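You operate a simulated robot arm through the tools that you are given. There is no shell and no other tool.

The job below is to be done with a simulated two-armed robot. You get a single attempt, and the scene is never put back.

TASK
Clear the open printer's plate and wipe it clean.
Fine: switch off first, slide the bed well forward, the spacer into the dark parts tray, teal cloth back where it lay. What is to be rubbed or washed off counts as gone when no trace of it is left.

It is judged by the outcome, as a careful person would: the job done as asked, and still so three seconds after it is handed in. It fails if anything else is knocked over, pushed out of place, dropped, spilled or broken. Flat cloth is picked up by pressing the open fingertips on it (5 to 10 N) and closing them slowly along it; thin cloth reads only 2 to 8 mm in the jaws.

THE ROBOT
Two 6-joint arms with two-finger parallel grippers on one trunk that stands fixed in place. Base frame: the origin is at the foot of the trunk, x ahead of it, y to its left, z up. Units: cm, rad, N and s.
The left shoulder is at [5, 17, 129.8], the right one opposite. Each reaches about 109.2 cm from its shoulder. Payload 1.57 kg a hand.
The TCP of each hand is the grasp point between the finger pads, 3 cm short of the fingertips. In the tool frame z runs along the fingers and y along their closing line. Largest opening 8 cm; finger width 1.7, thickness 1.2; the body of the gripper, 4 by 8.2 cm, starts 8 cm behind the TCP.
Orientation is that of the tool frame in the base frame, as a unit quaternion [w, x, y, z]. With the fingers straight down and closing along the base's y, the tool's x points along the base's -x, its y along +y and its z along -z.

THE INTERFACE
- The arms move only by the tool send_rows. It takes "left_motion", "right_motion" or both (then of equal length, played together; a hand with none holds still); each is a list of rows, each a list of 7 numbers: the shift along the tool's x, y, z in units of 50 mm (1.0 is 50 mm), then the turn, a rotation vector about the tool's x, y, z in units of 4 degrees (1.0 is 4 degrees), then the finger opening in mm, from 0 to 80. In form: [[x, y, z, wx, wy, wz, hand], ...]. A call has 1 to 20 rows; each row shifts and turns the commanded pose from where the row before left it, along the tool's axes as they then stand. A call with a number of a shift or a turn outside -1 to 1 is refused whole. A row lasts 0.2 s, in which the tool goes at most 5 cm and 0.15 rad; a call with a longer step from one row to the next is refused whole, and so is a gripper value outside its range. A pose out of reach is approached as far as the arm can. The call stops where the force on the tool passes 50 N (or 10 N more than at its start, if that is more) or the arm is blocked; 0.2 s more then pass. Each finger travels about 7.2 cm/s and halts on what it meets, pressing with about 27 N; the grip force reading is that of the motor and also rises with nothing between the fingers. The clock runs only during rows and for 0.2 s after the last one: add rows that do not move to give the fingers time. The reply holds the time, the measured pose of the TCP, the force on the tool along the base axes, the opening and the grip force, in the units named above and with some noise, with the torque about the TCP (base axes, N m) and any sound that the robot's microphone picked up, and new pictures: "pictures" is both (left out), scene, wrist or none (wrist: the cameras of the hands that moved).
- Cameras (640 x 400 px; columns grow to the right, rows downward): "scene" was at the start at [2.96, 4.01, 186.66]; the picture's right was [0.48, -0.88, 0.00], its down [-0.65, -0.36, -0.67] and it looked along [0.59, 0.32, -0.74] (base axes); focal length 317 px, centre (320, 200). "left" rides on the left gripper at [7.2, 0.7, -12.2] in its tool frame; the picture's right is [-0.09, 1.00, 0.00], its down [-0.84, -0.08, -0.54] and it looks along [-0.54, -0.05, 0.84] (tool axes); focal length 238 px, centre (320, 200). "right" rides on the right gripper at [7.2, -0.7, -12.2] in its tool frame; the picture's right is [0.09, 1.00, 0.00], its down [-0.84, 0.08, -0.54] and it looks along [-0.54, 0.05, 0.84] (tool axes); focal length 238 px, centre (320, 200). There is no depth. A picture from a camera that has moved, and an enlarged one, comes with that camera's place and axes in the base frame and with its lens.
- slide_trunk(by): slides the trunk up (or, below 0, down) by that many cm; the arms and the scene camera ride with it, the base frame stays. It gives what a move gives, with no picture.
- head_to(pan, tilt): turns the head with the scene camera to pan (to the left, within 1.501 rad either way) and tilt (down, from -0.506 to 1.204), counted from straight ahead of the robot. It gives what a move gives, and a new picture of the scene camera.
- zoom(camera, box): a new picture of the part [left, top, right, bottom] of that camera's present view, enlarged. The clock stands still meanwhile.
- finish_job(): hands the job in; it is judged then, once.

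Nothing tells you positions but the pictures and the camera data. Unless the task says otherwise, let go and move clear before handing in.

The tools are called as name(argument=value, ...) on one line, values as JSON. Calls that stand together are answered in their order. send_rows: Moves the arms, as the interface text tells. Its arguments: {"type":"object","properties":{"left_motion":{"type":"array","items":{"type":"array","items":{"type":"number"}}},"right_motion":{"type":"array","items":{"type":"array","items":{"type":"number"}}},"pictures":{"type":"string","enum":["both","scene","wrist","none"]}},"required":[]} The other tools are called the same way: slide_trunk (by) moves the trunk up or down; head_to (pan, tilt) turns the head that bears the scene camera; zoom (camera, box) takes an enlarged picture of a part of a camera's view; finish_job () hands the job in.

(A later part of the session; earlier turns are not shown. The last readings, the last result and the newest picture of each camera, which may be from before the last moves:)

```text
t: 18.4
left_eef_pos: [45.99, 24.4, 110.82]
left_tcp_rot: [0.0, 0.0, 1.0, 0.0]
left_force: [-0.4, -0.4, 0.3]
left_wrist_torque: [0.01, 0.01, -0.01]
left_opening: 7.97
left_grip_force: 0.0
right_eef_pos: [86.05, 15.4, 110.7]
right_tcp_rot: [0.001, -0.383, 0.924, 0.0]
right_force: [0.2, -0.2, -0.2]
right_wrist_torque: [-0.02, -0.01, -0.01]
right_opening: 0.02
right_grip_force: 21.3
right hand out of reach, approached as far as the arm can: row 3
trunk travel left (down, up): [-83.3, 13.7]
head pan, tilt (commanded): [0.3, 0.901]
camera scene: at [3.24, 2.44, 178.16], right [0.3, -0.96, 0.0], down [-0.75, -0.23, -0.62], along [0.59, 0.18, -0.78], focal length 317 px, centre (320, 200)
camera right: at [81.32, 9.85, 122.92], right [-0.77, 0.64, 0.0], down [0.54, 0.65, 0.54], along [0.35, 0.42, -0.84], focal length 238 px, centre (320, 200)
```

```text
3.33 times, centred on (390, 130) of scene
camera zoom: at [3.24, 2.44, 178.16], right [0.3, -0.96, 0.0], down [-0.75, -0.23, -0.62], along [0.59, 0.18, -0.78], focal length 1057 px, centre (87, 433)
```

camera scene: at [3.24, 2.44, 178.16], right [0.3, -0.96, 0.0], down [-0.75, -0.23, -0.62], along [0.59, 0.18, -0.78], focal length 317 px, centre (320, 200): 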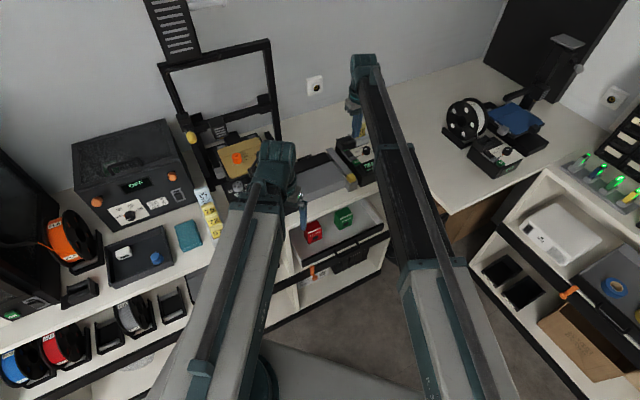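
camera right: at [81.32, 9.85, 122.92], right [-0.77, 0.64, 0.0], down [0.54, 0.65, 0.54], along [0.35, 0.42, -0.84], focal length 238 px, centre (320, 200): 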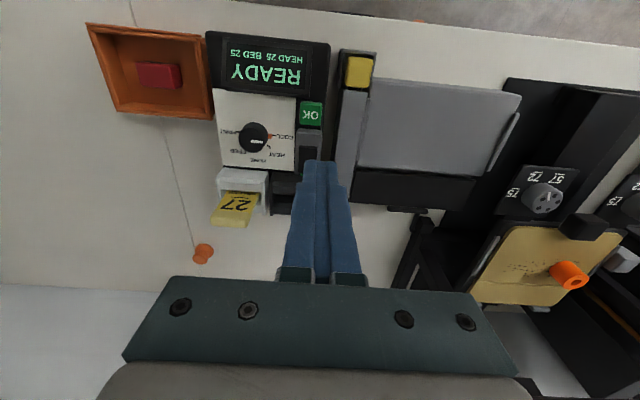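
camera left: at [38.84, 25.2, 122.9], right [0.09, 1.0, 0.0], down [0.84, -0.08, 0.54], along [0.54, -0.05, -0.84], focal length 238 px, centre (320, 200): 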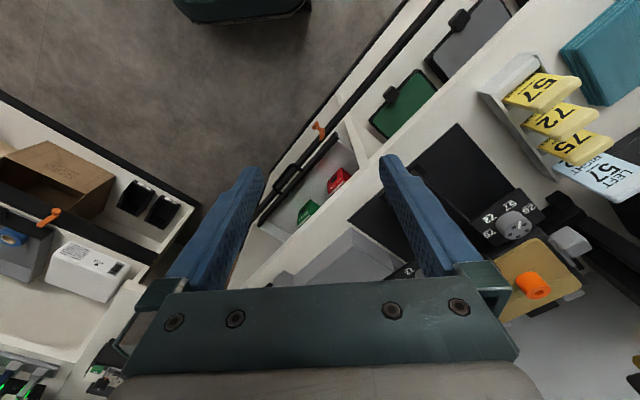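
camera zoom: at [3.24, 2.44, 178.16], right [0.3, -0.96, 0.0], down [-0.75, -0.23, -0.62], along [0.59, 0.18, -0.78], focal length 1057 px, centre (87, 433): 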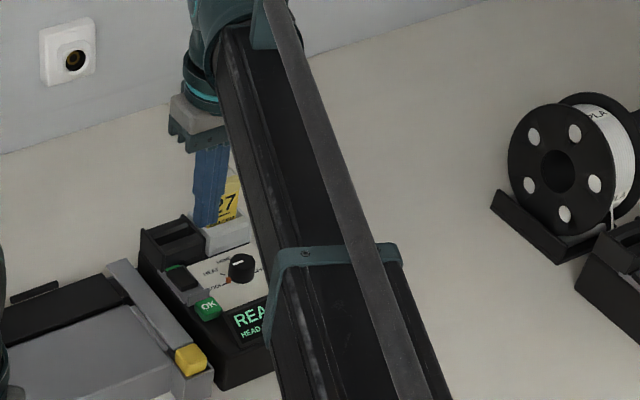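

The right arm falls about 4 cm short of the rocker with fingers vertical; the left arm reaches it. I withdraw the right hand over the free floor in front, and turn the left hand 45° to match the bench.

send_rows(right_motion=[[0.88, 0.06, 0, 0, 0, 0, 0], [0.88, 0.06, 0, 0, 0, 0, 0], [0.88, 0.06, 0, 0, 0, 0, 0], [0.88, 0.06, 0, 0, 0, 0, 0], [0.88, 0.06, 0, 0, 0, 0, 0], [0.88, 0.06, 0, 0, 0, 0, 0], [0, 0, 0, 0, 0, 0, 0], [0, 0, 0, 0, 0, 0, 0], [0, 0, 0, 0, 0, 0, 0], [0, 0, 0, 0, 0, 0, 0], [0, 0, 0, 0, 0, 0, 0], [0, 0, 0, 0, 0, 0, 0]], left_motion=[[0, 0, 0, 0, 0, -0.95, 80], [0, 0, 0, 0, 0, -0.95, 80], [0, 0, 0, 0, 0, -0.95, 80], [0, 0, 0, 0, 0, -0.95, 80], [0, 0, 0, 0, 0, -0.95, 80], [0, 0, 0, 0, 0, -0.95, 80], [0, 0, 0, 0, 0, -0.95, 80], [0, 0, 0, 0, 0, -0.95, 80], [0, 0, 0, 0, 0, -0.95, 80], [0, 0, 0, 0, 0, -0.95, 80], [0, 0, 0, 0, 0, -0.95, 80], [0, 0, 0, 0, 0, -0.8, 80]], pictures="both")

```text
t: 21.0
left_eef_pos: [46.08, 24.47, 110.72]
left_tcp_rot: [0.001, -0.384, 0.923, 0.0]
left_force: [-0.3, 0.0, 0.5]
left_wrist_torque: [0.02, 0.02, -0.02]
left_opening: 7.99
left_grip_force: 0.1
right_eef_pos: [66.22, -2.22, 110.81]
right_tcp_rot: [0.0, -0.382, 0.924, 0.0]
right_force: [-0.2, 0.7, 1.2]
right_wrist_torque: [0.05, 0.0, 0.01]
right_opening: 0.01
right_grip_force: 21.1
trunk travel left (down, up): [-83.3, 13.7]
head pan, tilt (commanded): [0.3, 0.901]
camera scene: at [3.25, 2.44, 178.16], right [0.3, -0.96, 0.0], down [-0.75, -0.23, -0.62], along [0.59, 0.18, -0.78], focal length 317 px, centre (320, 200)
camera right: at [61.56, -7.79, 122.93], right [-0.77, 0.64, 0.0], down [0.54, 0.65, 0.54], along [0.35, 0.42, -0.84], focal length 238 px, centre (320, 200)
camera left: at [40.43, 19.85, 122.91], right [-0.64, 0.77, 0.0], down [0.65, 0.54, 0.54], along [0.42, 0.35, -0.84], focal length 238 px, centre (320, 200)
```

scene: 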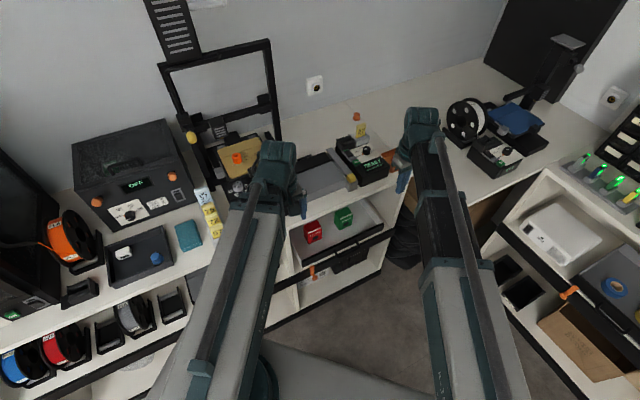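
right: 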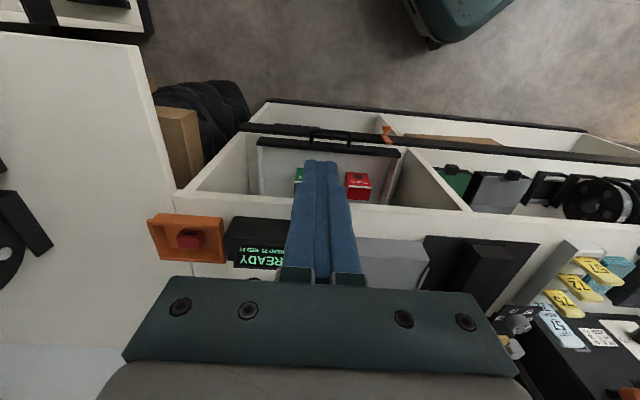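
left: 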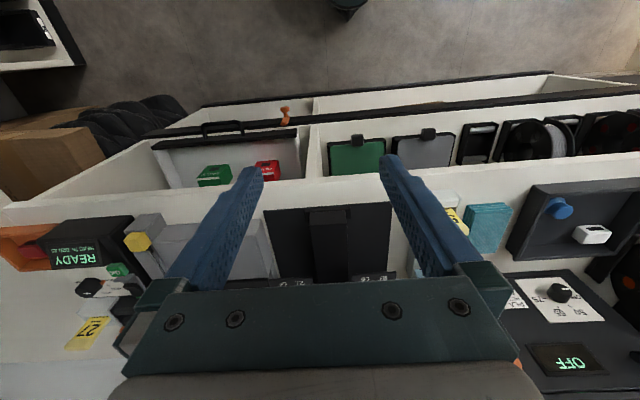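

send_rows(left_motion=[[-0.5, -0.7, 0, 0, 0, 0, 40], [-0.5, -0.7, 0, 0, 0, 0, 0], [-0.5, -0.7, 0, 0, 0, 0, 0], [-0.5, -0.7, 0, 0, 0, 0, 0], [-0.5, -0.7, 0, 0, 0, 0, 0], [-0.5, -0.7, 0, 0, 0, 0, 0], [-0.5, -0.7, 0, 0, 0, 0, 0], [-0.5, -0.7, 0, 0, 0, 0, 0]], pictures="both")

```text
t: 22.8
left_eef_pos: [80.01, 18.64, 110.7]
left_tcp_rot: [0.0, -0.382, 0.924, 0.0]
left_force: [0.0, -0.7, 0.6]
left_wrist_torque: [-0.03, 0.03, 0.03]
left_opening: 0.0
left_grip_force: 21.5
right_eef_pos: [66.32, -2.23, 110.72]
right_tcp_rot: [0.0, -0.382, 0.924, 0.0]
right_force: [-0.1, 0.0, -0.1]
right_wrist_torque: [0.01, 0.01, -0.02]
right_opening: 0.01
right_grip_force: 21.8
trunk travel left (down, up): [-83.3, 13.7]
head pan, tilt (commanded): [0.3, 0.901]
camera scene: at [3.36, 2.44, 178.15], right [0.3, -0.96, 0.0], down [-0.75, -0.23, -0.62], along [0.59, 0.18, -0.78], focal length 317 px, centre (320, 200)
camera left: at [74.44, 14.12, 122.86], right [-0.64, 0.77, 0.0], down [0.65, 0.54, 0.54], along [0.42, 0.35, -0.84], focal length 238 px, centre (320, 200)
```

scene: 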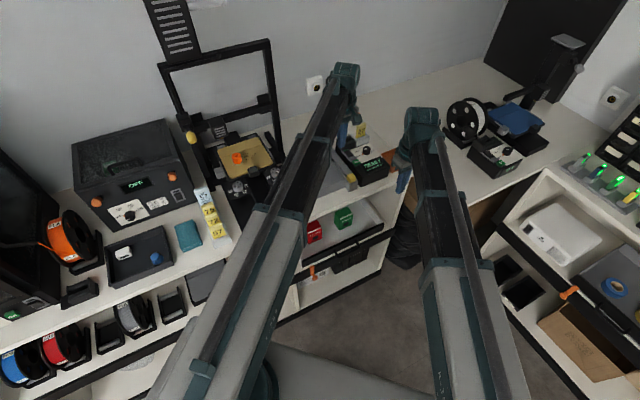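
left: 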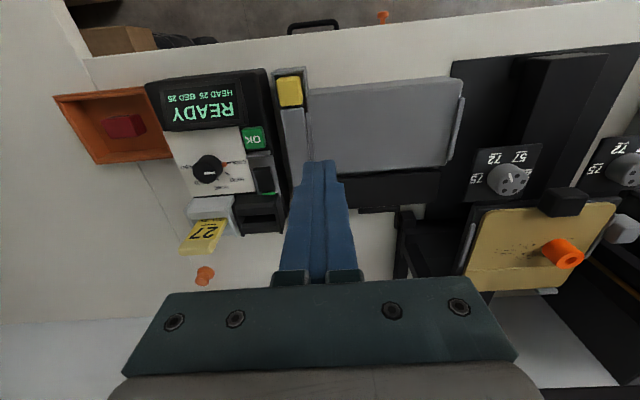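

zoom(camera="left", box=[220, 110, 320, 230])

zoom(camera="left", box=[440, 120, 640, 310])

```text
3.33 times, centred on (270, 170) of left
camera zoom: at [74.44, 14.12, 122.86], right [-0.64, 0.77, 0.0], down [0.65, 0.54, 0.54], along [0.42, 0.35, -0.84], focal length 794 px, centre (487, 300)
```

zoom: 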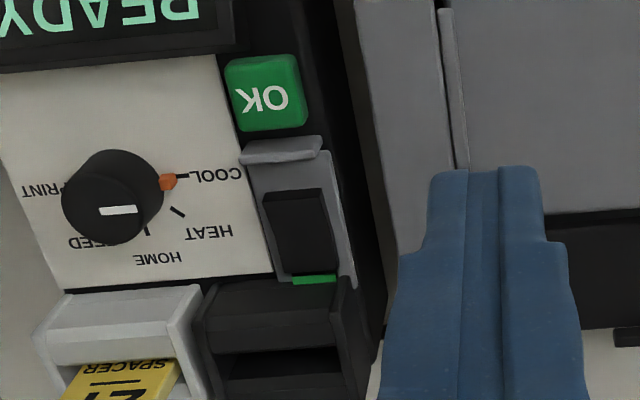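

```text
2.11 times, centred on (540, 215) of left
camera zoom: at [74.44, 14.12, 122.86], right [-0.64, 0.77, 0.0], down [0.65, 0.54, 0.54], along [0.42, 0.35, -0.84], focal length 502 px, centre (-143, 168)
```

zoom: 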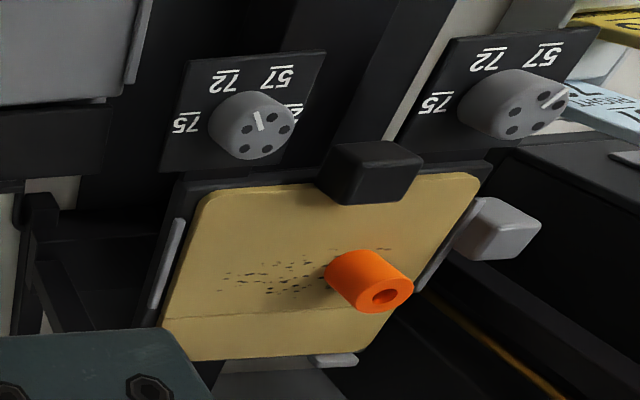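

send_rows(left_motion=[[-0.377, -0.509, 0, 0, 0, 0, 0], [-0.377, -0.509, 0, 0, 0, 0, 0], [-0.377, -0.509, 0, 0, 0, 0, 0], [0, 0, 0, 0, 0, 0, 0]], pictures="both")

zoom(camera="left", box=[240, 60, 400, 200])

zoom(camera="scene", box=[310, 60, 430, 190])

```text
t: 23.8
left_eef_pos: [89.05, 17.48, 110.68]
left_tcp_rot: [0.0, -0.383, 0.924, 0.001]
left_force: [-0.1, -0.6, 0.0]
left_wrist_torque: [0.0, -0.01, -0.01]
left_opening: 0.01
left_grip_force: 21.6
right_eef_pos: [66.25, -2.31, 110.68]
right_tcp_rot: [0.0, -0.382, 0.924, 0.0]
right_force: [0.6, -0.1, 0.1]
right_wrist_torque: [-0.02, -0.01, -0.01]
right_opening: 0.0
right_grip_force: 21.2
trunk travel left (down, up): [-83.3, 13.7]
head pan, tilt (commanded): [0.3, 0.901]
camera scene: at [3.2, 2.45, 178.16], right [0.3, -0.96, 0.0], down [-0.75, -0.23, -0.62], along [0.59, 0.18, -0.78], focal length 317 px, centre (320, 200)
camera left: at [83.4, 12.89, 122.94], right [-0.64, 0.77, 0.0], down [0.65, 0.54, 0.54], along [0.42, 0.35, -0.84], focal length 238 px, centre (320, 200)
```

scene: 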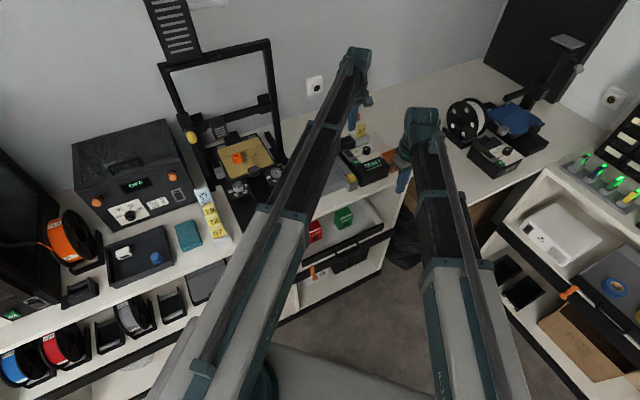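
left: 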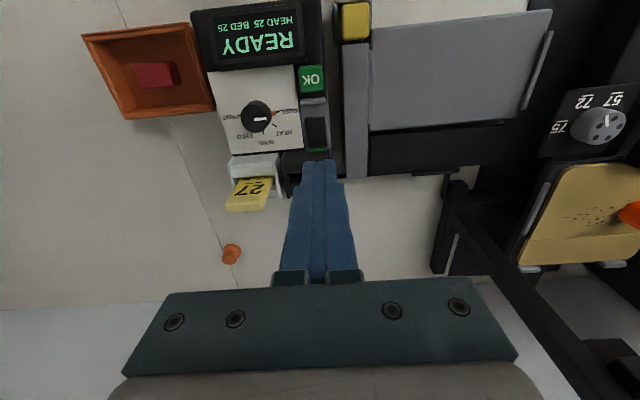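

```text
2.86 times, centred on (320, 130) of left
camera zoom: at [83.4, 12.89, 122.94], right [-0.64, 0.77, 0.0], down [0.65, 0.54, 0.54], along [0.42, 0.35, -0.84], focal length 681 px, centre (320, 400)
```

zoom: 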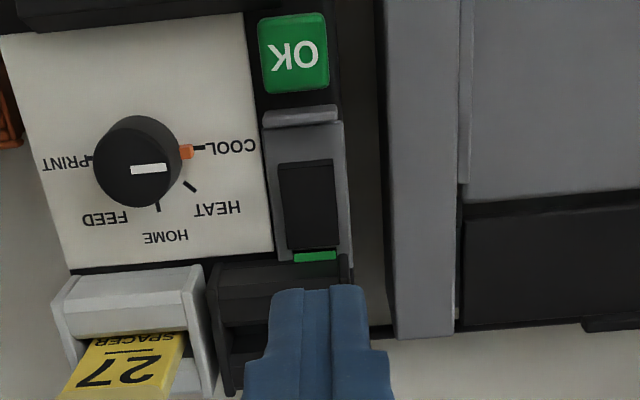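

```text
3.08 times, centred on (370, 125) of scene
camera zoom: at [3.2, 2.45, 178.16], right [0.3, -0.96, 0.0], down [-0.75, -0.23, -0.62], along [0.59, 0.18, -0.78], focal length 975 px, centre (166, 431)
```

zoom: 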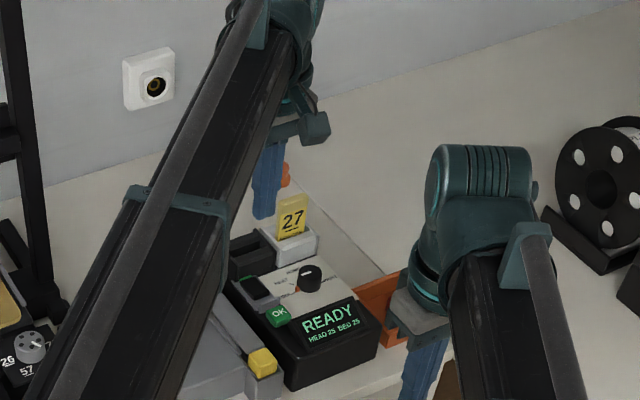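

send_rows(left_motion=[[0.03, -0.1, 0, 0, 0, 0, 0], [0, 0, 0, 0, 0, 0, 0]], pictures="none")

slide_trunk(by=-8.5)

zoom(camera="left", box=[220, 60, 420, 220])

zoom(camera="scene", box=[300, 40, 460, 200])

```text
t: 24.4
left_eef_pos: [89.41, 16.99, 110.79]
left_tcp_rot: [0.0, -0.382, 0.924, 0.0]
left_force: [-0.1, -0.2, 0.0]
left_wrist_torque: [-0.01, 0.01, 0.0]
left_opening: 0.01
left_grip_force: 21.5
right_eef_pos: [66.27, -2.33, 110.7]
right_tcp_rot: [0.0, -0.383, 0.924, 0.0]
right_force: [-0.8, -0.4, -0.1]
right_wrist_torque: [-0.01, 0.01, 0.03]
right_opening: 0.0
right_grip_force: 22.1
trunk travel left (down, up): [-83.3, 13.7]
head pan, tilt (commanded): [0.3, 0.901]
```

```text
t: 25.6
left_eef_pos: [89.3, 16.91, 102.33]
left_tcp_rot: [0.0, -0.383, 0.924, 0.0]
left_force: [-0.3, 0.5, -0.4]
left_wrist_torque: [-0.02, 0.02, 0.01]
left_opening: 0.02
left_grip_force: 20.9
right_eef_pos: [66.2, -2.31, 102.19]
right_tcp_rot: [0.0, -0.383, 0.924, 0.0]
right_force: [0.3, -0.4, -1.1]
right_wrist_torque: [0.02, 0.03, -0.02]
right_opening: 0.01
right_grip_force: 21.2
trunk travel left (down, up): [-74.8, 22.2]
head pan, tilt (commanded): [0.3, 0.901]
```

```text
2.50 times, centred on (320, 140) of left
camera zoom: at [83.74, 12.37, 114.42], right [-0.64, 0.77, 0.0], down [0.65, 0.54, 0.54], along [0.42, 0.35, -0.84], focal length 596 px, centre (320, 350)
```

zoom: 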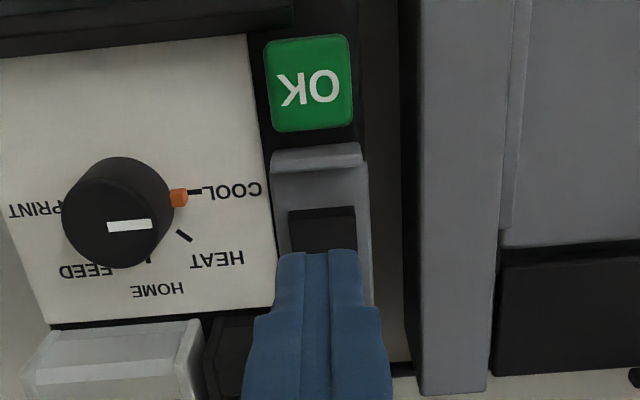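

```text
2.50 times, centred on (380, 120) of scene
camera zoom: at [3.24, 2.44, 169.66], right [0.3, -0.96, 0.0], down [-0.75, -0.23, -0.62], along [0.59, 0.18, -0.78], focal length 792 px, centre (170, 400)
```

zoom: 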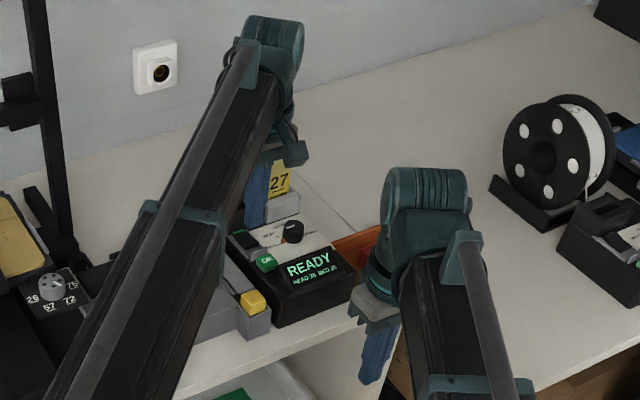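

slide_trunk(by=-2.5)

slide_trunk(by=-0.4)

slide_trunk(by=-0.3)

zoom(camera="left", box=[220, 60, 420, 220])

```text
t: 26.3
left_eef_pos: [89.37, 16.99, 99.79]
left_tcp_rot: [0.0, -0.383, 0.924, 0.0]
left_force: [0.6, 0.3, -0.2]
left_wrist_torque: [0.03, 0.01, -0.02]
left_opening: 0.01
left_grip_force: 21.5
right_eef_pos: [66.26, -2.33, 99.68]
right_tcp_rot: [0.0, -0.383, 0.924, 0.0]
right_force: [0.7, 0.3, -0.5]
right_wrist_torque: [0.01, 0.01, -0.02]
right_opening: 0.0
right_grip_force: 21.4
trunk travel left (down, up): [-72.3, 24.7]
head pan, tilt (commanded): [0.3, 0.901]
```

```text
t: 26.8
left_eef_pos: [89.32, 16.92, 99.39]
left_tcp_rot: [0.0, -0.382, 0.924, 0.001]
left_force: [-0.2, -0.6, 0.0]
left_wrist_torque: [0.0, 0.04, -0.01]
left_opening: 0.0
left_grip_force: 21.0
right_eef_pos: [66.29, -2.45, 99.23]
right_tcp_rot: [-0.001, -0.382, 0.924, 0.0]
right_force: [0.2, -1.4, -0.5]
right_wrist_torque: [0.01, 0.0, -0.01]
right_opening: 0.0
right_grip_force: 21.0
trunk travel left (down, up): [-71.9, 25.1]
head pan, tilt (commanded): [0.3, 0.901]
```

```text
t: 27.3
left_eef_pos: [89.33, 16.87, 98.94]
left_tcp_rot: [0.0, -0.383, 0.924, 0.0]
left_force: [-0.5, 0.2, -0.1]
left_wrist_torque: [0.0, 0.01, 0.01]
left_opening: 0.0
left_grip_force: 20.9
right_eef_pos: [66.3, -2.33, 99.04]
right_tcp_rot: [0.0, -0.383, 0.924, 0.0]
right_force: [0.4, -0.7, -0.1]
right_wrist_torque: [0.01, -0.05, 0.05]
right_opening: 0.02
right_grip_force: 21.7
trunk travel left (down, up): [-71.6, 25.4]
head pan, tilt (commanded): [0.3, 0.901]
heard: click
```

```text
2.50 times, centred on (320, 140) of left
camera zoom: at [83.77, 12.37, 111.19], right [-0.64, 0.77, 0.0], down [0.65, 0.54, 0.54], along [0.42, 0.35, -0.84], focal length 596 px, centre (320, 350)
```

zoom: 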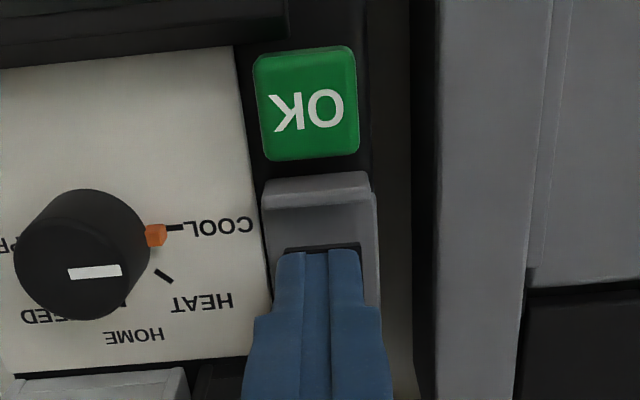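

A click was heard. I check the display before lifting.

zoom(camera="left", box=[180, 0, 400, 140])

slide_trunk(by=4)

zoom(camera="left", box=[200, 20, 420, 200])

zoom(camera="scene", box=[320, 60, 420, 190])

```text
2.86 times, centred on (290, 70) of left
camera zoom: at [83.77, 12.37, 111.19], right [-0.64, 0.77, 0.0], down [0.65, 0.54, 0.54], along [0.42, 0.35, -0.84], focal length 681 px, centre (406, 571)
```

zoom: 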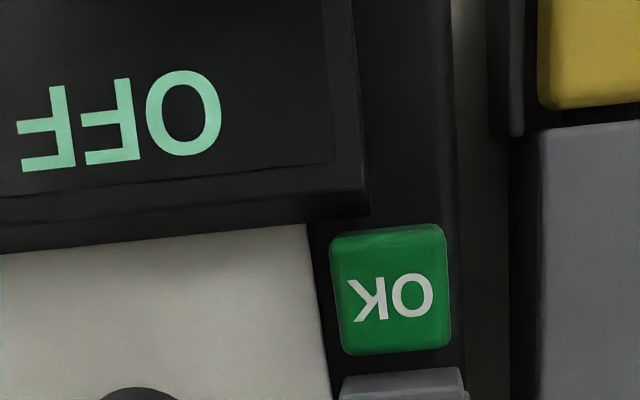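

```text
t: 28.2
left_eef_pos: [89.34, 16.88, 103.04]
left_tcp_rot: [0.0, -0.383, 0.924, 0.0]
left_force: [0.7, -0.3, 0.6]
left_wrist_torque: [0.01, 0.02, -0.01]
left_opening: 0.01
left_grip_force: 21.2
right_eef_pos: [66.33, -2.3, 102.98]
right_tcp_rot: [0.0, -0.383, 0.924, 0.0]
right_force: [-0.2, -0.6, -0.2]
right_wrist_torque: [-0.02, 0.03, -0.01]
right_opening: 0.0
right_grip_force: 21.3
trunk travel left (down, up): [-75.6, 21.4]
head pan, tilt (commanded): [0.3, 0.901]
```

```text
2.22 times, centred on (310, 110) of left
camera zoom: at [83.77, 12.37, 115.19], right [-0.64, 0.77, 0.0], down [0.65, 0.54, 0.54], along [0.42, 0.35, -0.84], focal length 530 px, centre (342, 400)
```

zoom: 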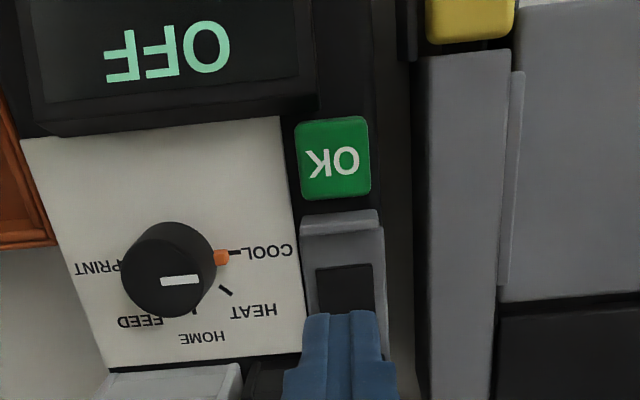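

```text
3.08 times, centred on (370, 125) of scene
camera zoom: at [3.29, 2.45, 170.46], right [0.3, -0.96, 0.0], down [-0.75, -0.23, -0.62], along [0.59, 0.18, -0.78], focal length 975 px, centre (166, 431)
```

zoom: 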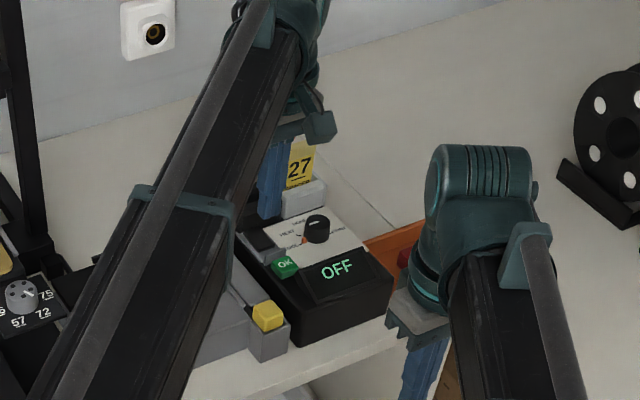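

The display reads OFF. Now I raise the trunk and bring the left hand in front of the printer bed to study it.

slide_trunk(by=8)

send_rows(left_motion=[[0.145, 0.89, 0, 0, 0, 0, 0], [0.145, 0.89, 0, 0, 0, 0, 0], [0.145, 0.89, 0, 0, 0, 0, 0], [0.145, 0.89, 0, 0, 0, 0, 0], [0.145, 0.89, 0, 0, 0, 0, 40], [0.145, 0.89, 0, 0, 0, 0, 80], [0.145, 0.89, 0, 0, 0, 0, 80], [0.145, 0.89, 0, 0, 0, 0, 80], [0, 0, 0, 0, 0, 0, 80]], pictures="both")

```text
t: 29.3
left_eef_pos: [89.38, 16.94, 110.98]
left_tcp_rot: [-0.001, -0.383, 0.924, -0.001]
left_force: [-0.5, -0.5, 0.7]
left_wrist_torque: [0.0, -0.01, -0.03]
left_opening: 0.01
left_grip_force: 21.1
right_eef_pos: [66.23, -2.21, 110.97]
right_tcp_rot: [0.001, -0.383, 0.924, 0.0]
right_force: [-0.9, 0.7, -0.2]
right_wrist_torque: [-0.03, 0.04, -0.03]
right_opening: 0.0
right_grip_force: 21.7
trunk travel left (down, up): [-83.6, 13.4]
head pan, tilt (commanded): [0.3, 0.901]
```

```text
t: 31.3
left_eef_pos: [59.88, 38.0, 111.1]
left_tcp_rot: [0.0, -0.382, 0.924, 0.0]
left_force: [-0.5, 1.0, 0.2]
left_wrist_torque: [-0.01, -0.02, 0.0]
left_opening: 8.0
left_grip_force: 0.0
right_eef_pos: [66.43, -2.28, 111.04]
right_tcp_rot: [0.0, -0.383, 0.924, 0.0]
right_force: [0.5, 0.8, 0.4]
right_wrist_torque: [0.0, -0.01, 0.0]
right_opening: 0.0
right_grip_force: 21.2
trunk travel left (down, up): [-83.6, 13.4]
head pan, tilt (commanded): [0.3, 0.901]
camera scene: at [3.31, 2.42, 178.46], right [0.3, -0.96, 0.0], down [-0.75, -0.23, -0.62], along [0.59, 0.18, -0.78], focal length 317 px, centre (320, 200)
camera left: at [54.38, 33.38, 123.2], right [-0.64, 0.77, 0.0], down [0.65, 0.54, 0.54], along [0.42, 0.35, -0.84], focal length 238 px, centre (320, 200)
```

scene: 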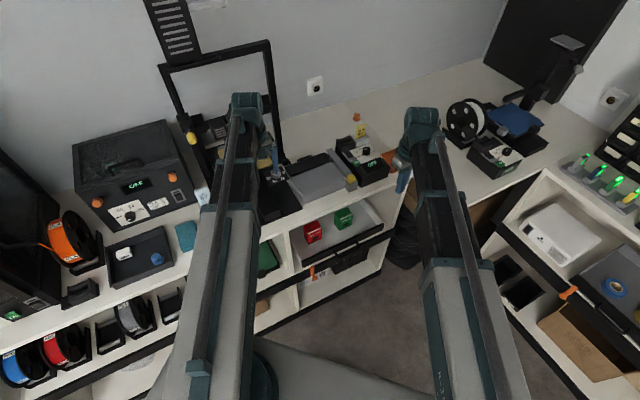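
left: 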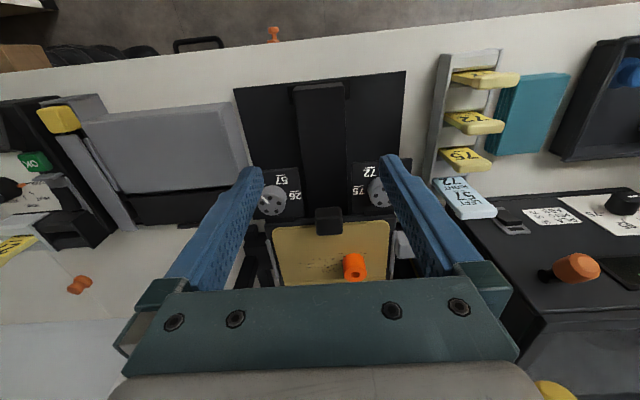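

zoom(camera="left", box=[220, 150, 430, 300])

zoom(camera="left", box=[290, 190, 410, 290])

```text
2.67 times, centred on (325, 225) of left
camera zoom: at [54.38, 33.38, 123.2], right [-0.64, 0.77, 0.0], down [0.65, 0.54, 0.54], along [0.42, 0.35, -0.84], focal length 636 px, centre (307, 133)
```

zoom: 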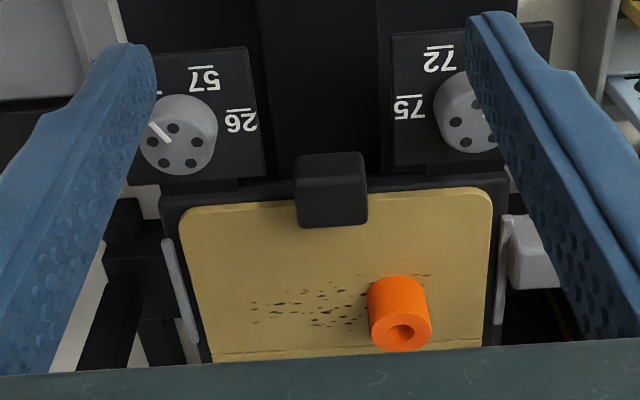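

```text
4.00 times, centred on (350, 240) of left
camera zoom: at [54.38, 33.38, 123.2], right [-0.64, 0.77, 0.0], down [0.65, 0.54, 0.54], along [0.42, 0.35, -0.84], focal length 953 px, centre (200, 40)
```

zoom: 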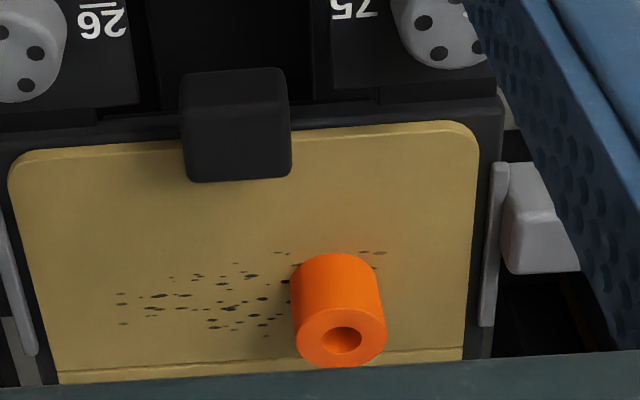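

The bed has a black handle cube at its front centre, near (67.9, 46.2, z≈98–101.5), plate surface z≈98.5. I check the wrist's clearance to the gantry and hot-end before approaching.

zoom(camera="scene", box=[150, 30, 310, 200])

head_to(pan=0.75, tilt=0.5)

```text
2.35 times, centred on (230, 115) of scene
camera zoom: at [3.31, 2.42, 178.46], right [0.3, -0.96, 0.0], down [-0.75, -0.23, -0.62], along [0.59, 0.18, -0.78], focal length 746 px, centre (532, 400)
```

zoom: 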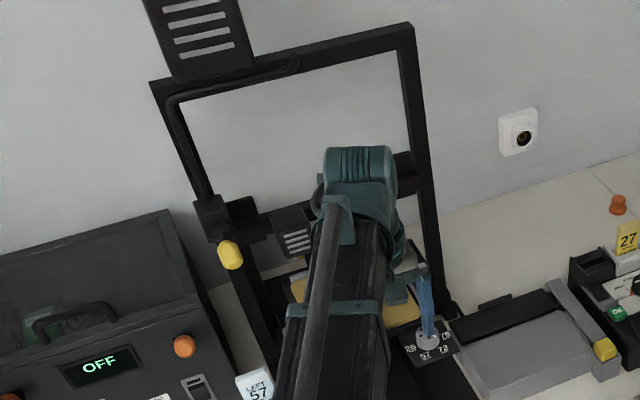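

```text
t: 32.2
left_eef_pos: [59.86, 37.88, 110.97]
left_tcp_rot: [0.0, -0.383, 0.924, 0.0]
left_force: [0.7, -1.1, -0.2]
left_wrist_torque: [-0.03, 0.02, 0.02]
left_opening: 8.01
left_grip_force: 0.1
right_eef_pos: [66.26, -2.28, 111.12]
right_tcp_rot: [0.0, -0.383, 0.924, 0.0]
right_force: [-0.2, 0.5, 0.3]
right_wrist_torque: [0.0, 0.01, 0.0]
right_opening: 0.01
right_grip_force: 21.1
trunk travel left (down, up): [-83.6, 13.4]
head pan, tilt (commanded): [0.75, 0.499]
camera scene: at [2.7, 6.42, 181.84], right [0.68, -0.73, 0.0], down [-0.35, -0.33, -0.88], along [0.64, 0.6, -0.48], focal length 317 px, centre (320, 200)
```

scene: 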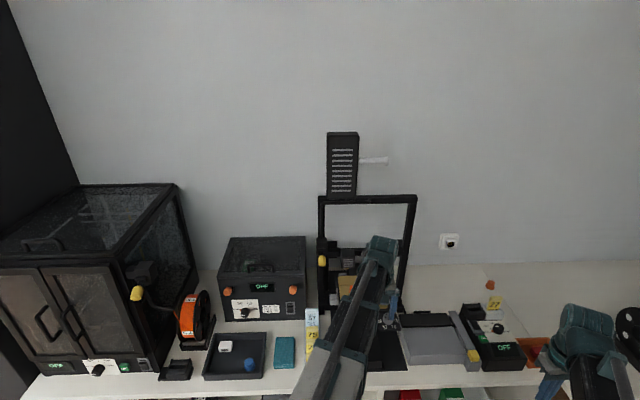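

The wrist would come close to the gantry crossbar if the fingers stay vertical, so I test tilting the left hand (fingers pointing away from me) to keep the wrist back.

send_rows(left_motion=[[0, 0, 0, 0, -1, 0, 80], [0, 0, 0, 0, -1, 0, 80], [0, 0, 0, 0, -1, 0, 80], [0, 0, 0, 0, -1, 0, 80], [0, 0, 0, 0, -1, 0, 80]], pictures="both")

```text
t: 33.4
left_eef_pos: [59.96, 38.03, 112.33]
left_tcp_rot: [0.16, -0.377, 0.91, 0.067]
left_force: [0.3, 0.5, 0.2]
left_wrist_torque: [-0.01, 0.03, -0.01]
left_opening: 8.0
left_grip_force: 0.0
left hand out of reach, approached as far as the arm can: row 3, 4, 5
right_eef_pos: [66.18, -2.27, 110.98]
right_tcp_rot: [0.0, -0.382, 0.924, 0.0]
right_force: [0.4, 0.7, -0.9]
right_wrist_torque: [0.02, 0.0, -0.02]
right_opening: 0.0
right_grip_force: 21.4
trunk travel left (down, up): [-83.6, 13.4]
head pan, tilt (commanded): [0.75, 0.499]
camera scene: at [2.68, 6.4, 181.85], right [0.68, -0.73, 0.0], down [-0.35, -0.33, -0.88], along [0.64, 0.6, -0.48], focal length 317 px, centre (320, 200)
camera left: at [51.8, 30.8, 121.35], right [-0.64, 0.77, 0.03], down [0.48, 0.37, 0.8], along [0.6, 0.53, -0.6], focal length 238 px, centre (320, 200)
```

scene: 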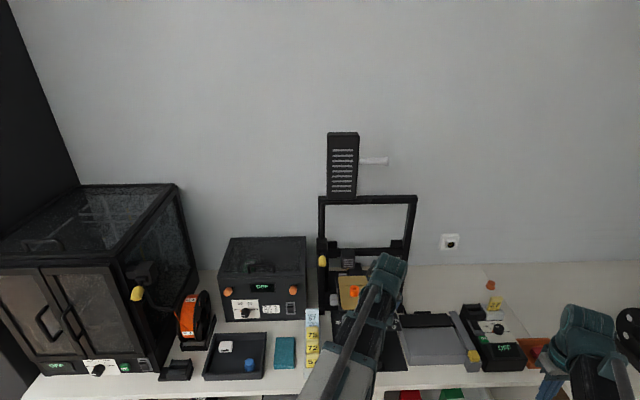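
left: 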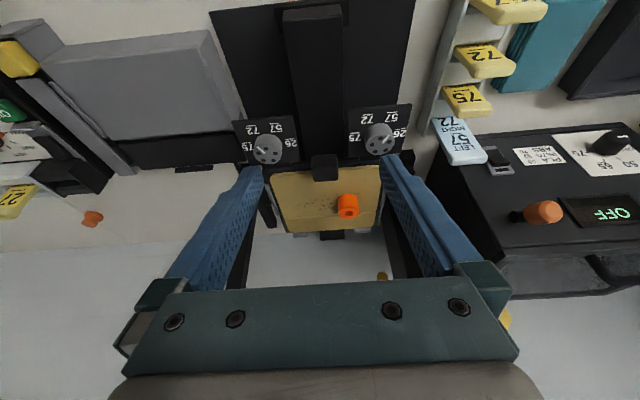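

Tilting works (wrist pivot about 22.5 cm behind the TCP). I tilt to 30° and move above the handle.

send_rows(left_motion=[[0, 0, 0, 0, -1, 0, 60], [0, 0, 0, 0, -1, 0, 60], [0, 0, 0, 0, -0.5, 0, 60], [0, 0, 0, 0, 0, 0, 60]], pictures="none")

send_rows(left_motion=[[-0.597, 0.011, 0.344, 0, 0, 0, 60], [-0.597, 0.011, 0.344, 0, 0, 0, 60], [-0.597, 0.011, 0.344, 0, 0, 0, 60], [0, 0, 0, 0, 0, 0, 60]], pictures="both")

zoom(camera="left", box=[220, 60, 420, 240])

```text
t: 34.4
left_eef_pos: [60.1, 38.15, 114.02]
left_tcp_rot: [0.239, -0.369, 0.892, 0.099]
left_force: [0.7, -0.6, -0.4]
left_wrist_torque: [0.01, 0.0, -0.02]
left_opening: 6.0
left_grip_force: 0.1
left hand out of reach, approached as far as the arm can: row 1, 2, 3
right_eef_pos: [66.22, -2.25, 110.99]
right_tcp_rot: [0.0, -0.383, 0.924, 0.001]
right_force: [-0.6, -0.6, -0.2]
right_wrist_torque: [0.06, -0.01, 0.0]
right_opening: 0.0
right_grip_force: 21.6
trunk travel left (down, up): [-83.6, 13.4]
head pan, tilt (commanded): [0.75, 0.499]
```

```text
t: 35.4
left_eef_pos: [67.28, 45.52, 113.98]
left_tcp_rot: [0.238, -0.37, 0.892, 0.099]
left_force: [0.5, -0.2, 0.0]
left_wrist_torque: [0.0, -0.01, -0.05]
left_opening: 6.03
left_grip_force: 0.0
right_eef_pos: [66.21, -2.42, 111.01]
right_tcp_rot: [0.0, -0.382, 0.924, 0.0]
right_force: [0.0, 0.0, 0.1]
right_wrist_torque: [0.01, 0.0, 0.03]
right_opening: 0.03
right_grip_force: 21.0
trunk travel left (down, up): [-83.6, 13.4]
head pan, tilt (commanded): [0.75, 0.499]
camera scene: at [2.65, 6.38, 181.85], right [0.68, -0.73, 0.0], down [-0.35, -0.33, -0.88], along [0.64, 0.6, -0.48], focal length 317 px, centre (320, 200)
camera left: at [58.12, 37.32, 120.95], right [-0.65, 0.76, 0.05], down [0.38, 0.27, 0.89], along [0.66, 0.59, -0.46], focal length 238 px, centre (320, 200)
```

scene: 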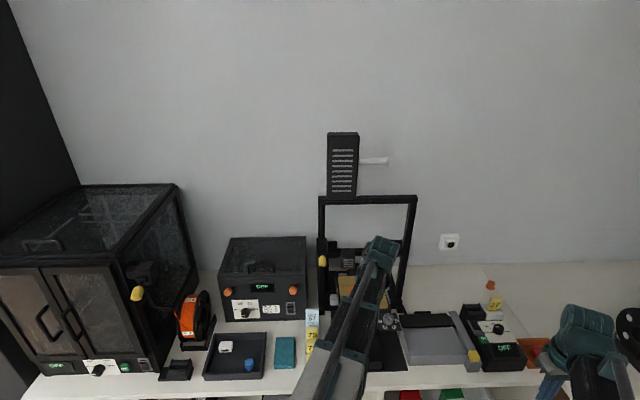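
left: 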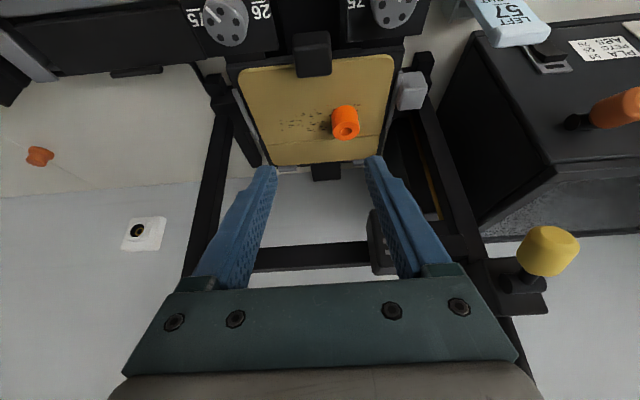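

```text
2.22 times, centred on (320, 150) of left
camera zoom: at [58.12, 37.32, 120.95], right [-0.65, 0.76, 0.05], down [0.38, 0.27, 0.89], along [0.66, 0.59, -0.46], focal length 530 px, centre (320, 311)
```

zoom: 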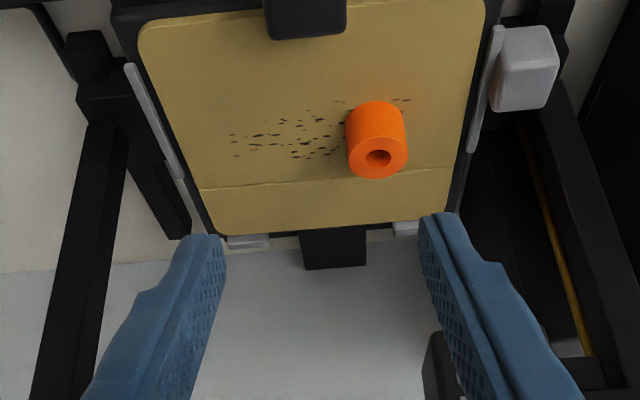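

slide_trunk(by=-9.5)

zoom(camera="left", box=[200, 40, 440, 220])

zoom(camera="scene", box=[280, 180, 440, 340])

```text
t: 36.7
left_eef_pos: [67.44, 45.58, 104.52]
left_tcp_rot: [0.239, -0.37, 0.893, 0.099]
left_force: [0.4, 0.4, -0.6]
left_wrist_torque: [0.01, -0.01, -0.01]
left_opening: 5.99
left_grip_force: 0.1
right_eef_pos: [66.19, -2.3, 101.44]
right_tcp_rot: [0.0, -0.382, 0.924, 0.0]
right_force: [-1.0, -0.2, 0.5]
right_wrist_torque: [0.01, 0.0, 0.02]
right_opening: 0.0
right_grip_force: 21.4
trunk travel left (down, up): [-74.1, 22.9]
head pan, tilt (commanded): [0.75, 0.499]
```

```text
2.22 times, centred on (320, 130) of left
camera zoom: at [58.14, 37.33, 111.44], right [-0.65, 0.76, 0.05], down [0.38, 0.27, 0.89], along [0.66, 0.59, -0.46], focal length 530 px, centre (320, 356)
```

zoom: 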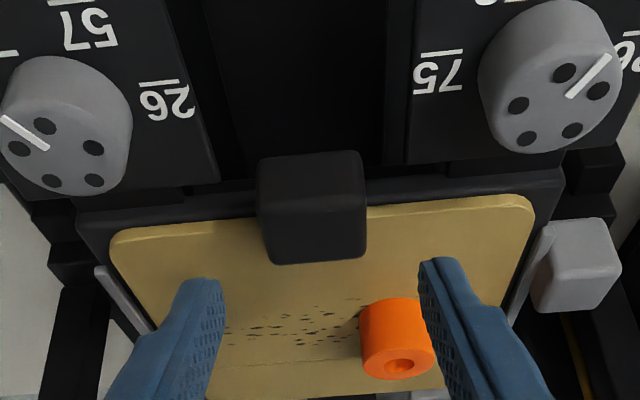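

```text
2.50 times, centred on (360, 260) of scene
camera zoom: at [2.68, 6.42, 172.35], right [0.68, -0.73, 0.0], down [-0.35, -0.33, -0.88], along [0.64, 0.6, -0.48], focal length 792 px, centre (220, 50)
```

zoom: 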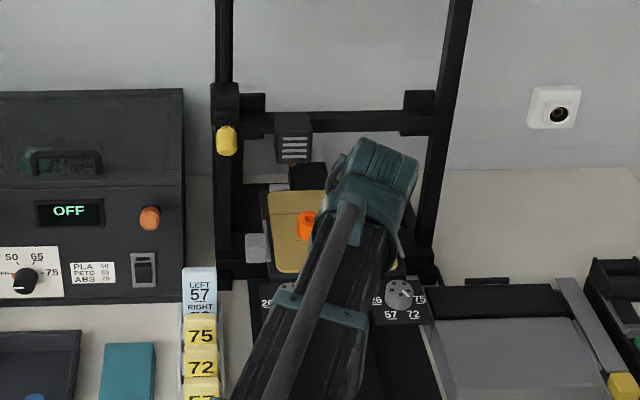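

zoom(camera="left", box=[280, 90, 360, 170])

zoom(camera="left", box=[200, 0, 440, 150])

```text
5.00 times, centred on (320, 130) of left
camera zoom: at [58.14, 37.33, 111.44], right [-0.65, 0.76, 0.05], down [0.38, 0.27, 0.89], along [0.66, 0.59, -0.46], focal length 1192 px, centre (320, 550)
```

zoom: 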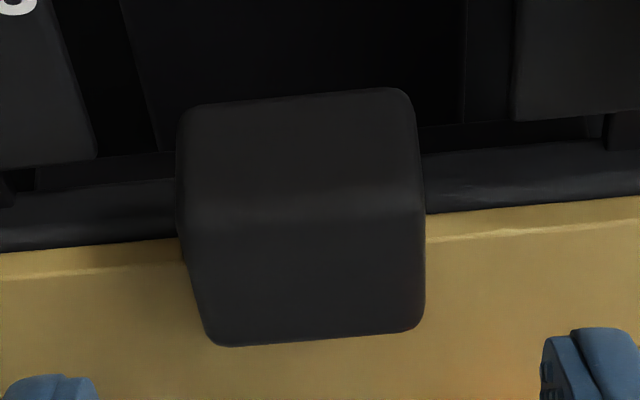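

```text
2.67 times, centred on (320, 75) of left
camera zoom: at [58.14, 37.33, 111.44], right [-0.65, 0.76, 0.05], down [0.38, 0.27, 0.89], along [0.66, 0.59, -0.46], focal length 636 px, centre (320, 533)
```

zoom: 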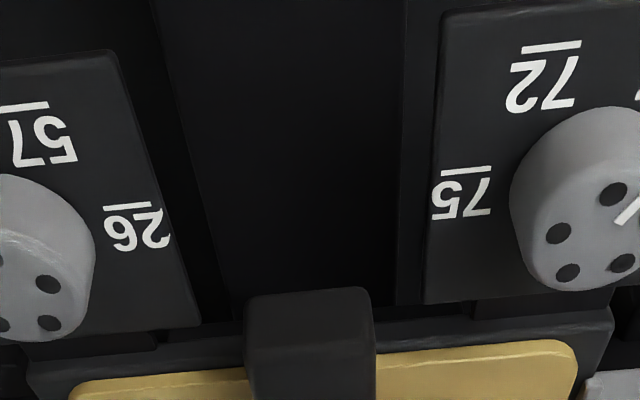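

Handle: about 3.4 wide, top near z 99.7, laterally centred between the fingers. I lower to just above plate level and close on it.

slide_trunk(by=-2.2)

zoom(camera="left", box=[220, 80, 420, 220])

```text
t: 37.4
left_eef_pos: [67.34, 45.53, 102.37]
left_tcp_rot: [0.239, -0.37, 0.892, 0.1]
left_force: [-0.6, 0.3, -0.9]
left_wrist_torque: [0.02, 0.0, 0.01]
left_opening: 6.03
left_grip_force: 0.1
right_eef_pos: [66.11, -2.22, 99.36]
right_tcp_rot: [-0.001, -0.383, 0.924, 0.0]
right_force: [0.2, 0.6, 0.0]
right_wrist_torque: [-0.03, -0.01, 0.0]
right_opening: 0.0
right_grip_force: 21.4
trunk travel left (down, up): [-71.9, 25.1]
head pan, tilt (commanded): [0.75, 0.499]
```

```text
2.86 times, centred on (320, 150) of left
camera zoom: at [58.13, 37.33, 109.24], right [-0.65, 0.76, 0.05], down [0.38, 0.27, 0.89], along [0.66, 0.59, -0.46], focal length 681 px, centre (320, 343)
```

zoom: 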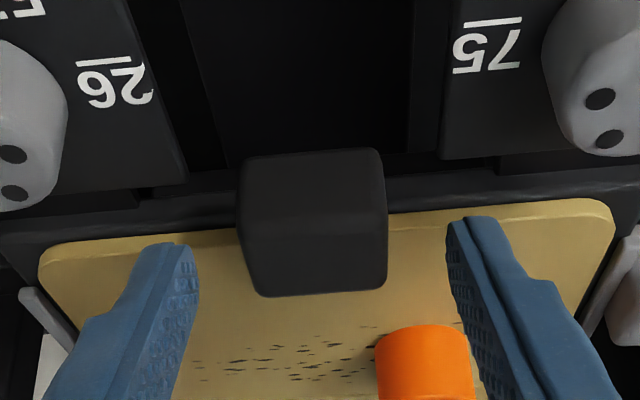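

slide_trunk(by=-0.4)

send_rows(left_motion=[[0, 0, 0, 0, 0, 0, 50], [0, 0, 0, 0, 0, 0, 40], [0, 0, 0, 0, 0, 0, 30], [0, 0, 0, 0, 0, 0, 25], [0, 0, 0, 0, 0, 0, 20], [0, 0, 0, 0, 0, 0, 20]], pictures="wrist")

```text
t: 37.9
left_eef_pos: [67.39, 45.52, 101.91]
left_tcp_rot: [0.239, -0.371, 0.892, 0.099]
left_force: [0.2, 0.1, 0.3]
left_wrist_torque: [0.0, -0.03, 0.03]
left_opening: 6.0
left_grip_force: 0.0
right_eef_pos: [66.21, -2.29, 98.95]
right_tcp_rot: [0.0, -0.382, 0.924, 0.0]
right_force: [-0.1, -0.7, -0.3]
right_wrist_torque: [-0.03, 0.02, -0.04]
right_opening: 0.0
right_grip_force: 21.7
trunk travel left (down, up): [-71.5, 25.5]
head pan, tilt (commanded): [0.75, 0.499]
```

```text
t: 39.3
left_eef_pos: [67.37, 45.51, 101.9]
left_tcp_rot: [0.239, -0.37, 0.892, 0.099]
left_force: [1.7, -1.6, 0.9]
left_wrist_torque: [-0.07, -0.04, -0.13]
left_opening: 3.35
left_grip_force: 27.2
right_eef_pos: [66.24, -2.27, 99.12]
right_tcp_rot: [0.0, -0.383, 0.924, 0.0]
right_force: [0.6, -0.6, -0.1]
right_wrist_torque: [0.02, -0.03, 0.03]
right_opening: 0.0
right_grip_force: 20.9
trunk travel left (down, up): [-71.5, 25.5]
head pan, tilt (commanded): [0.75, 0.499]
camera left: at [58.17, 37.31, 108.83], right [-0.65, 0.76, 0.05], down [0.38, 0.27, 0.89], along [0.66, 0.59, -0.46], focal length 238 px, centre (320, 200)
```

left: 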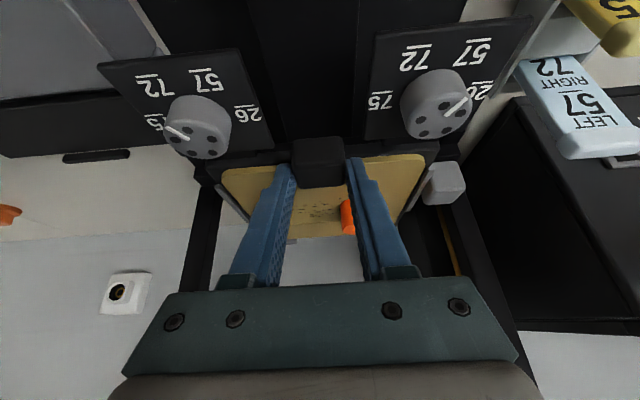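

Gripped (3.35 cm). Now I pull gently toward the front, 2 cm first.

send_rows(left_motion=[[0.0866, 0, -0.05, 0, 0, 0, 20], [0.0866, 0, -0.05, 0, 0, 0, 20], [0.0866, 0, -0.05, 0, 0, 0, 20], [0.0866, 0, -0.05, 0, 0, 0, 20]], pictures="wrist")

```text
t: 40.3
left_eef_pos: [65.98, 44.06, 102.0]
left_tcp_rot: [0.239, -0.37, 0.892, 0.1]
left_force: [6.2, -0.3, 3.4]
left_wrist_torque: [0.14, -0.38, -0.13]
left_opening: 3.36
left_grip_force: 26.9
right_eef_pos: [66.25, -2.33, 98.91]
right_tcp_rot: [0.001, -0.382, 0.924, 0.0]
right_force: [-0.5, 0.0, -0.1]
right_wrist_torque: [-0.02, 0.02, 0.01]
right_opening: 0.0
right_grip_force: 21.5
trunk travel left (down, up): [-71.5, 25.5]
head pan, tilt (commanded): [0.75, 0.499]
camera left: at [56.78, 35.93, 108.83], right [-0.65, 0.76, 0.05], down [0.38, 0.27, 0.89], along [0.66, 0.59, -0.46], focal length 238 px, centre (320, 200)
```

left: 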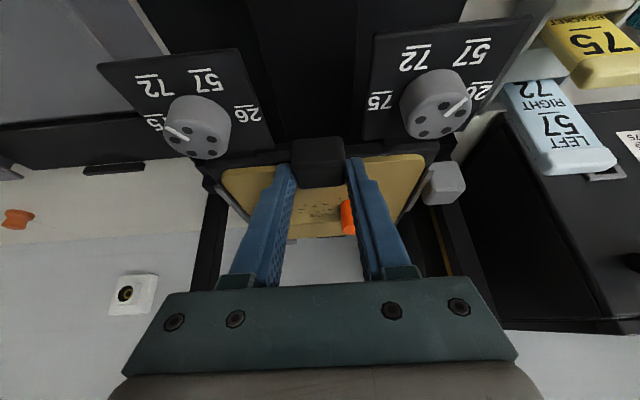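

The whole carriage (plate, dials, side block) slides along. I keep pulling slowly.

send_rows(left_motion=[[0.104, 0, -0.06, 0, 0, 0, 20], [0.104, 0, -0.06, 0, 0, 0, 20], [0.104, 0, -0.06, 0, 0, 0, 20], [0.104, 0, -0.06, 0, 0, 0, 20], [0.104, 0, -0.06, 0, 0, 0, 20], [0.104, 0, -0.06, 0, 0, 0, 20], [0.104, 0, -0.06, 0, 0, 0, 20], [0.104, 0, -0.06, 0, 0, 0, 20]], pictures="both")

```text
t: 42.1
left_eef_pos: [62.62, 40.59, 101.86]
left_tcp_rot: [0.238, -0.37, 0.893, 0.098]
left_force: [2.1, 1.6, 3.0]
left_wrist_torque: [0.27, -0.24, 0.03]
left_opening: 3.34
left_grip_force: 27.2
right_eef_pos: [66.16, -2.22, 98.9]
right_tcp_rot: [0.0, -0.383, 0.924, 0.0]
right_force: [0.3, 0.0, -0.5]
right_wrist_torque: [0.0, -0.01, 0.01]
right_opening: 0.02
right_grip_force: 21.4
trunk travel left (down, up): [-71.5, 25.5]
head pan, tilt (commanded): [0.75, 0.499]
camera scene: at [2.69, 6.42, 169.74], right [0.68, -0.73, 0.0], down [-0.35, -0.33, -0.88], along [0.64, 0.6, -0.48], focal length 317 px, centre (320, 200)
camera left: at [53.33, 32.45, 108.83], right [-0.65, 0.76, 0.05], down [0.38, 0.27, 0.89], along [0.66, 0.59, -0.46], focal length 238 px, centre (320, 200)
```

scene: 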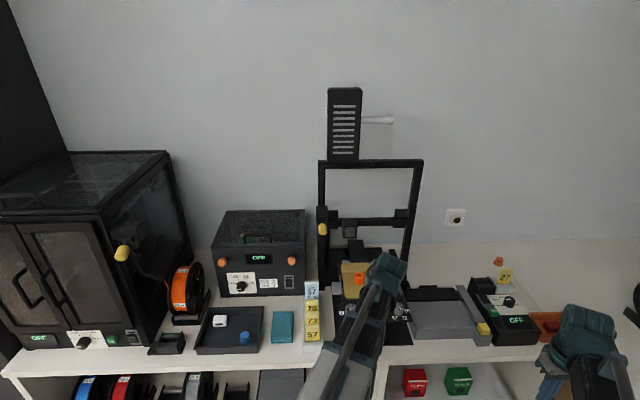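
left: 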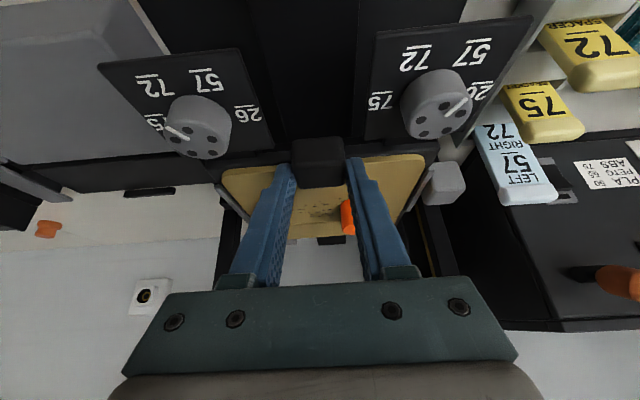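

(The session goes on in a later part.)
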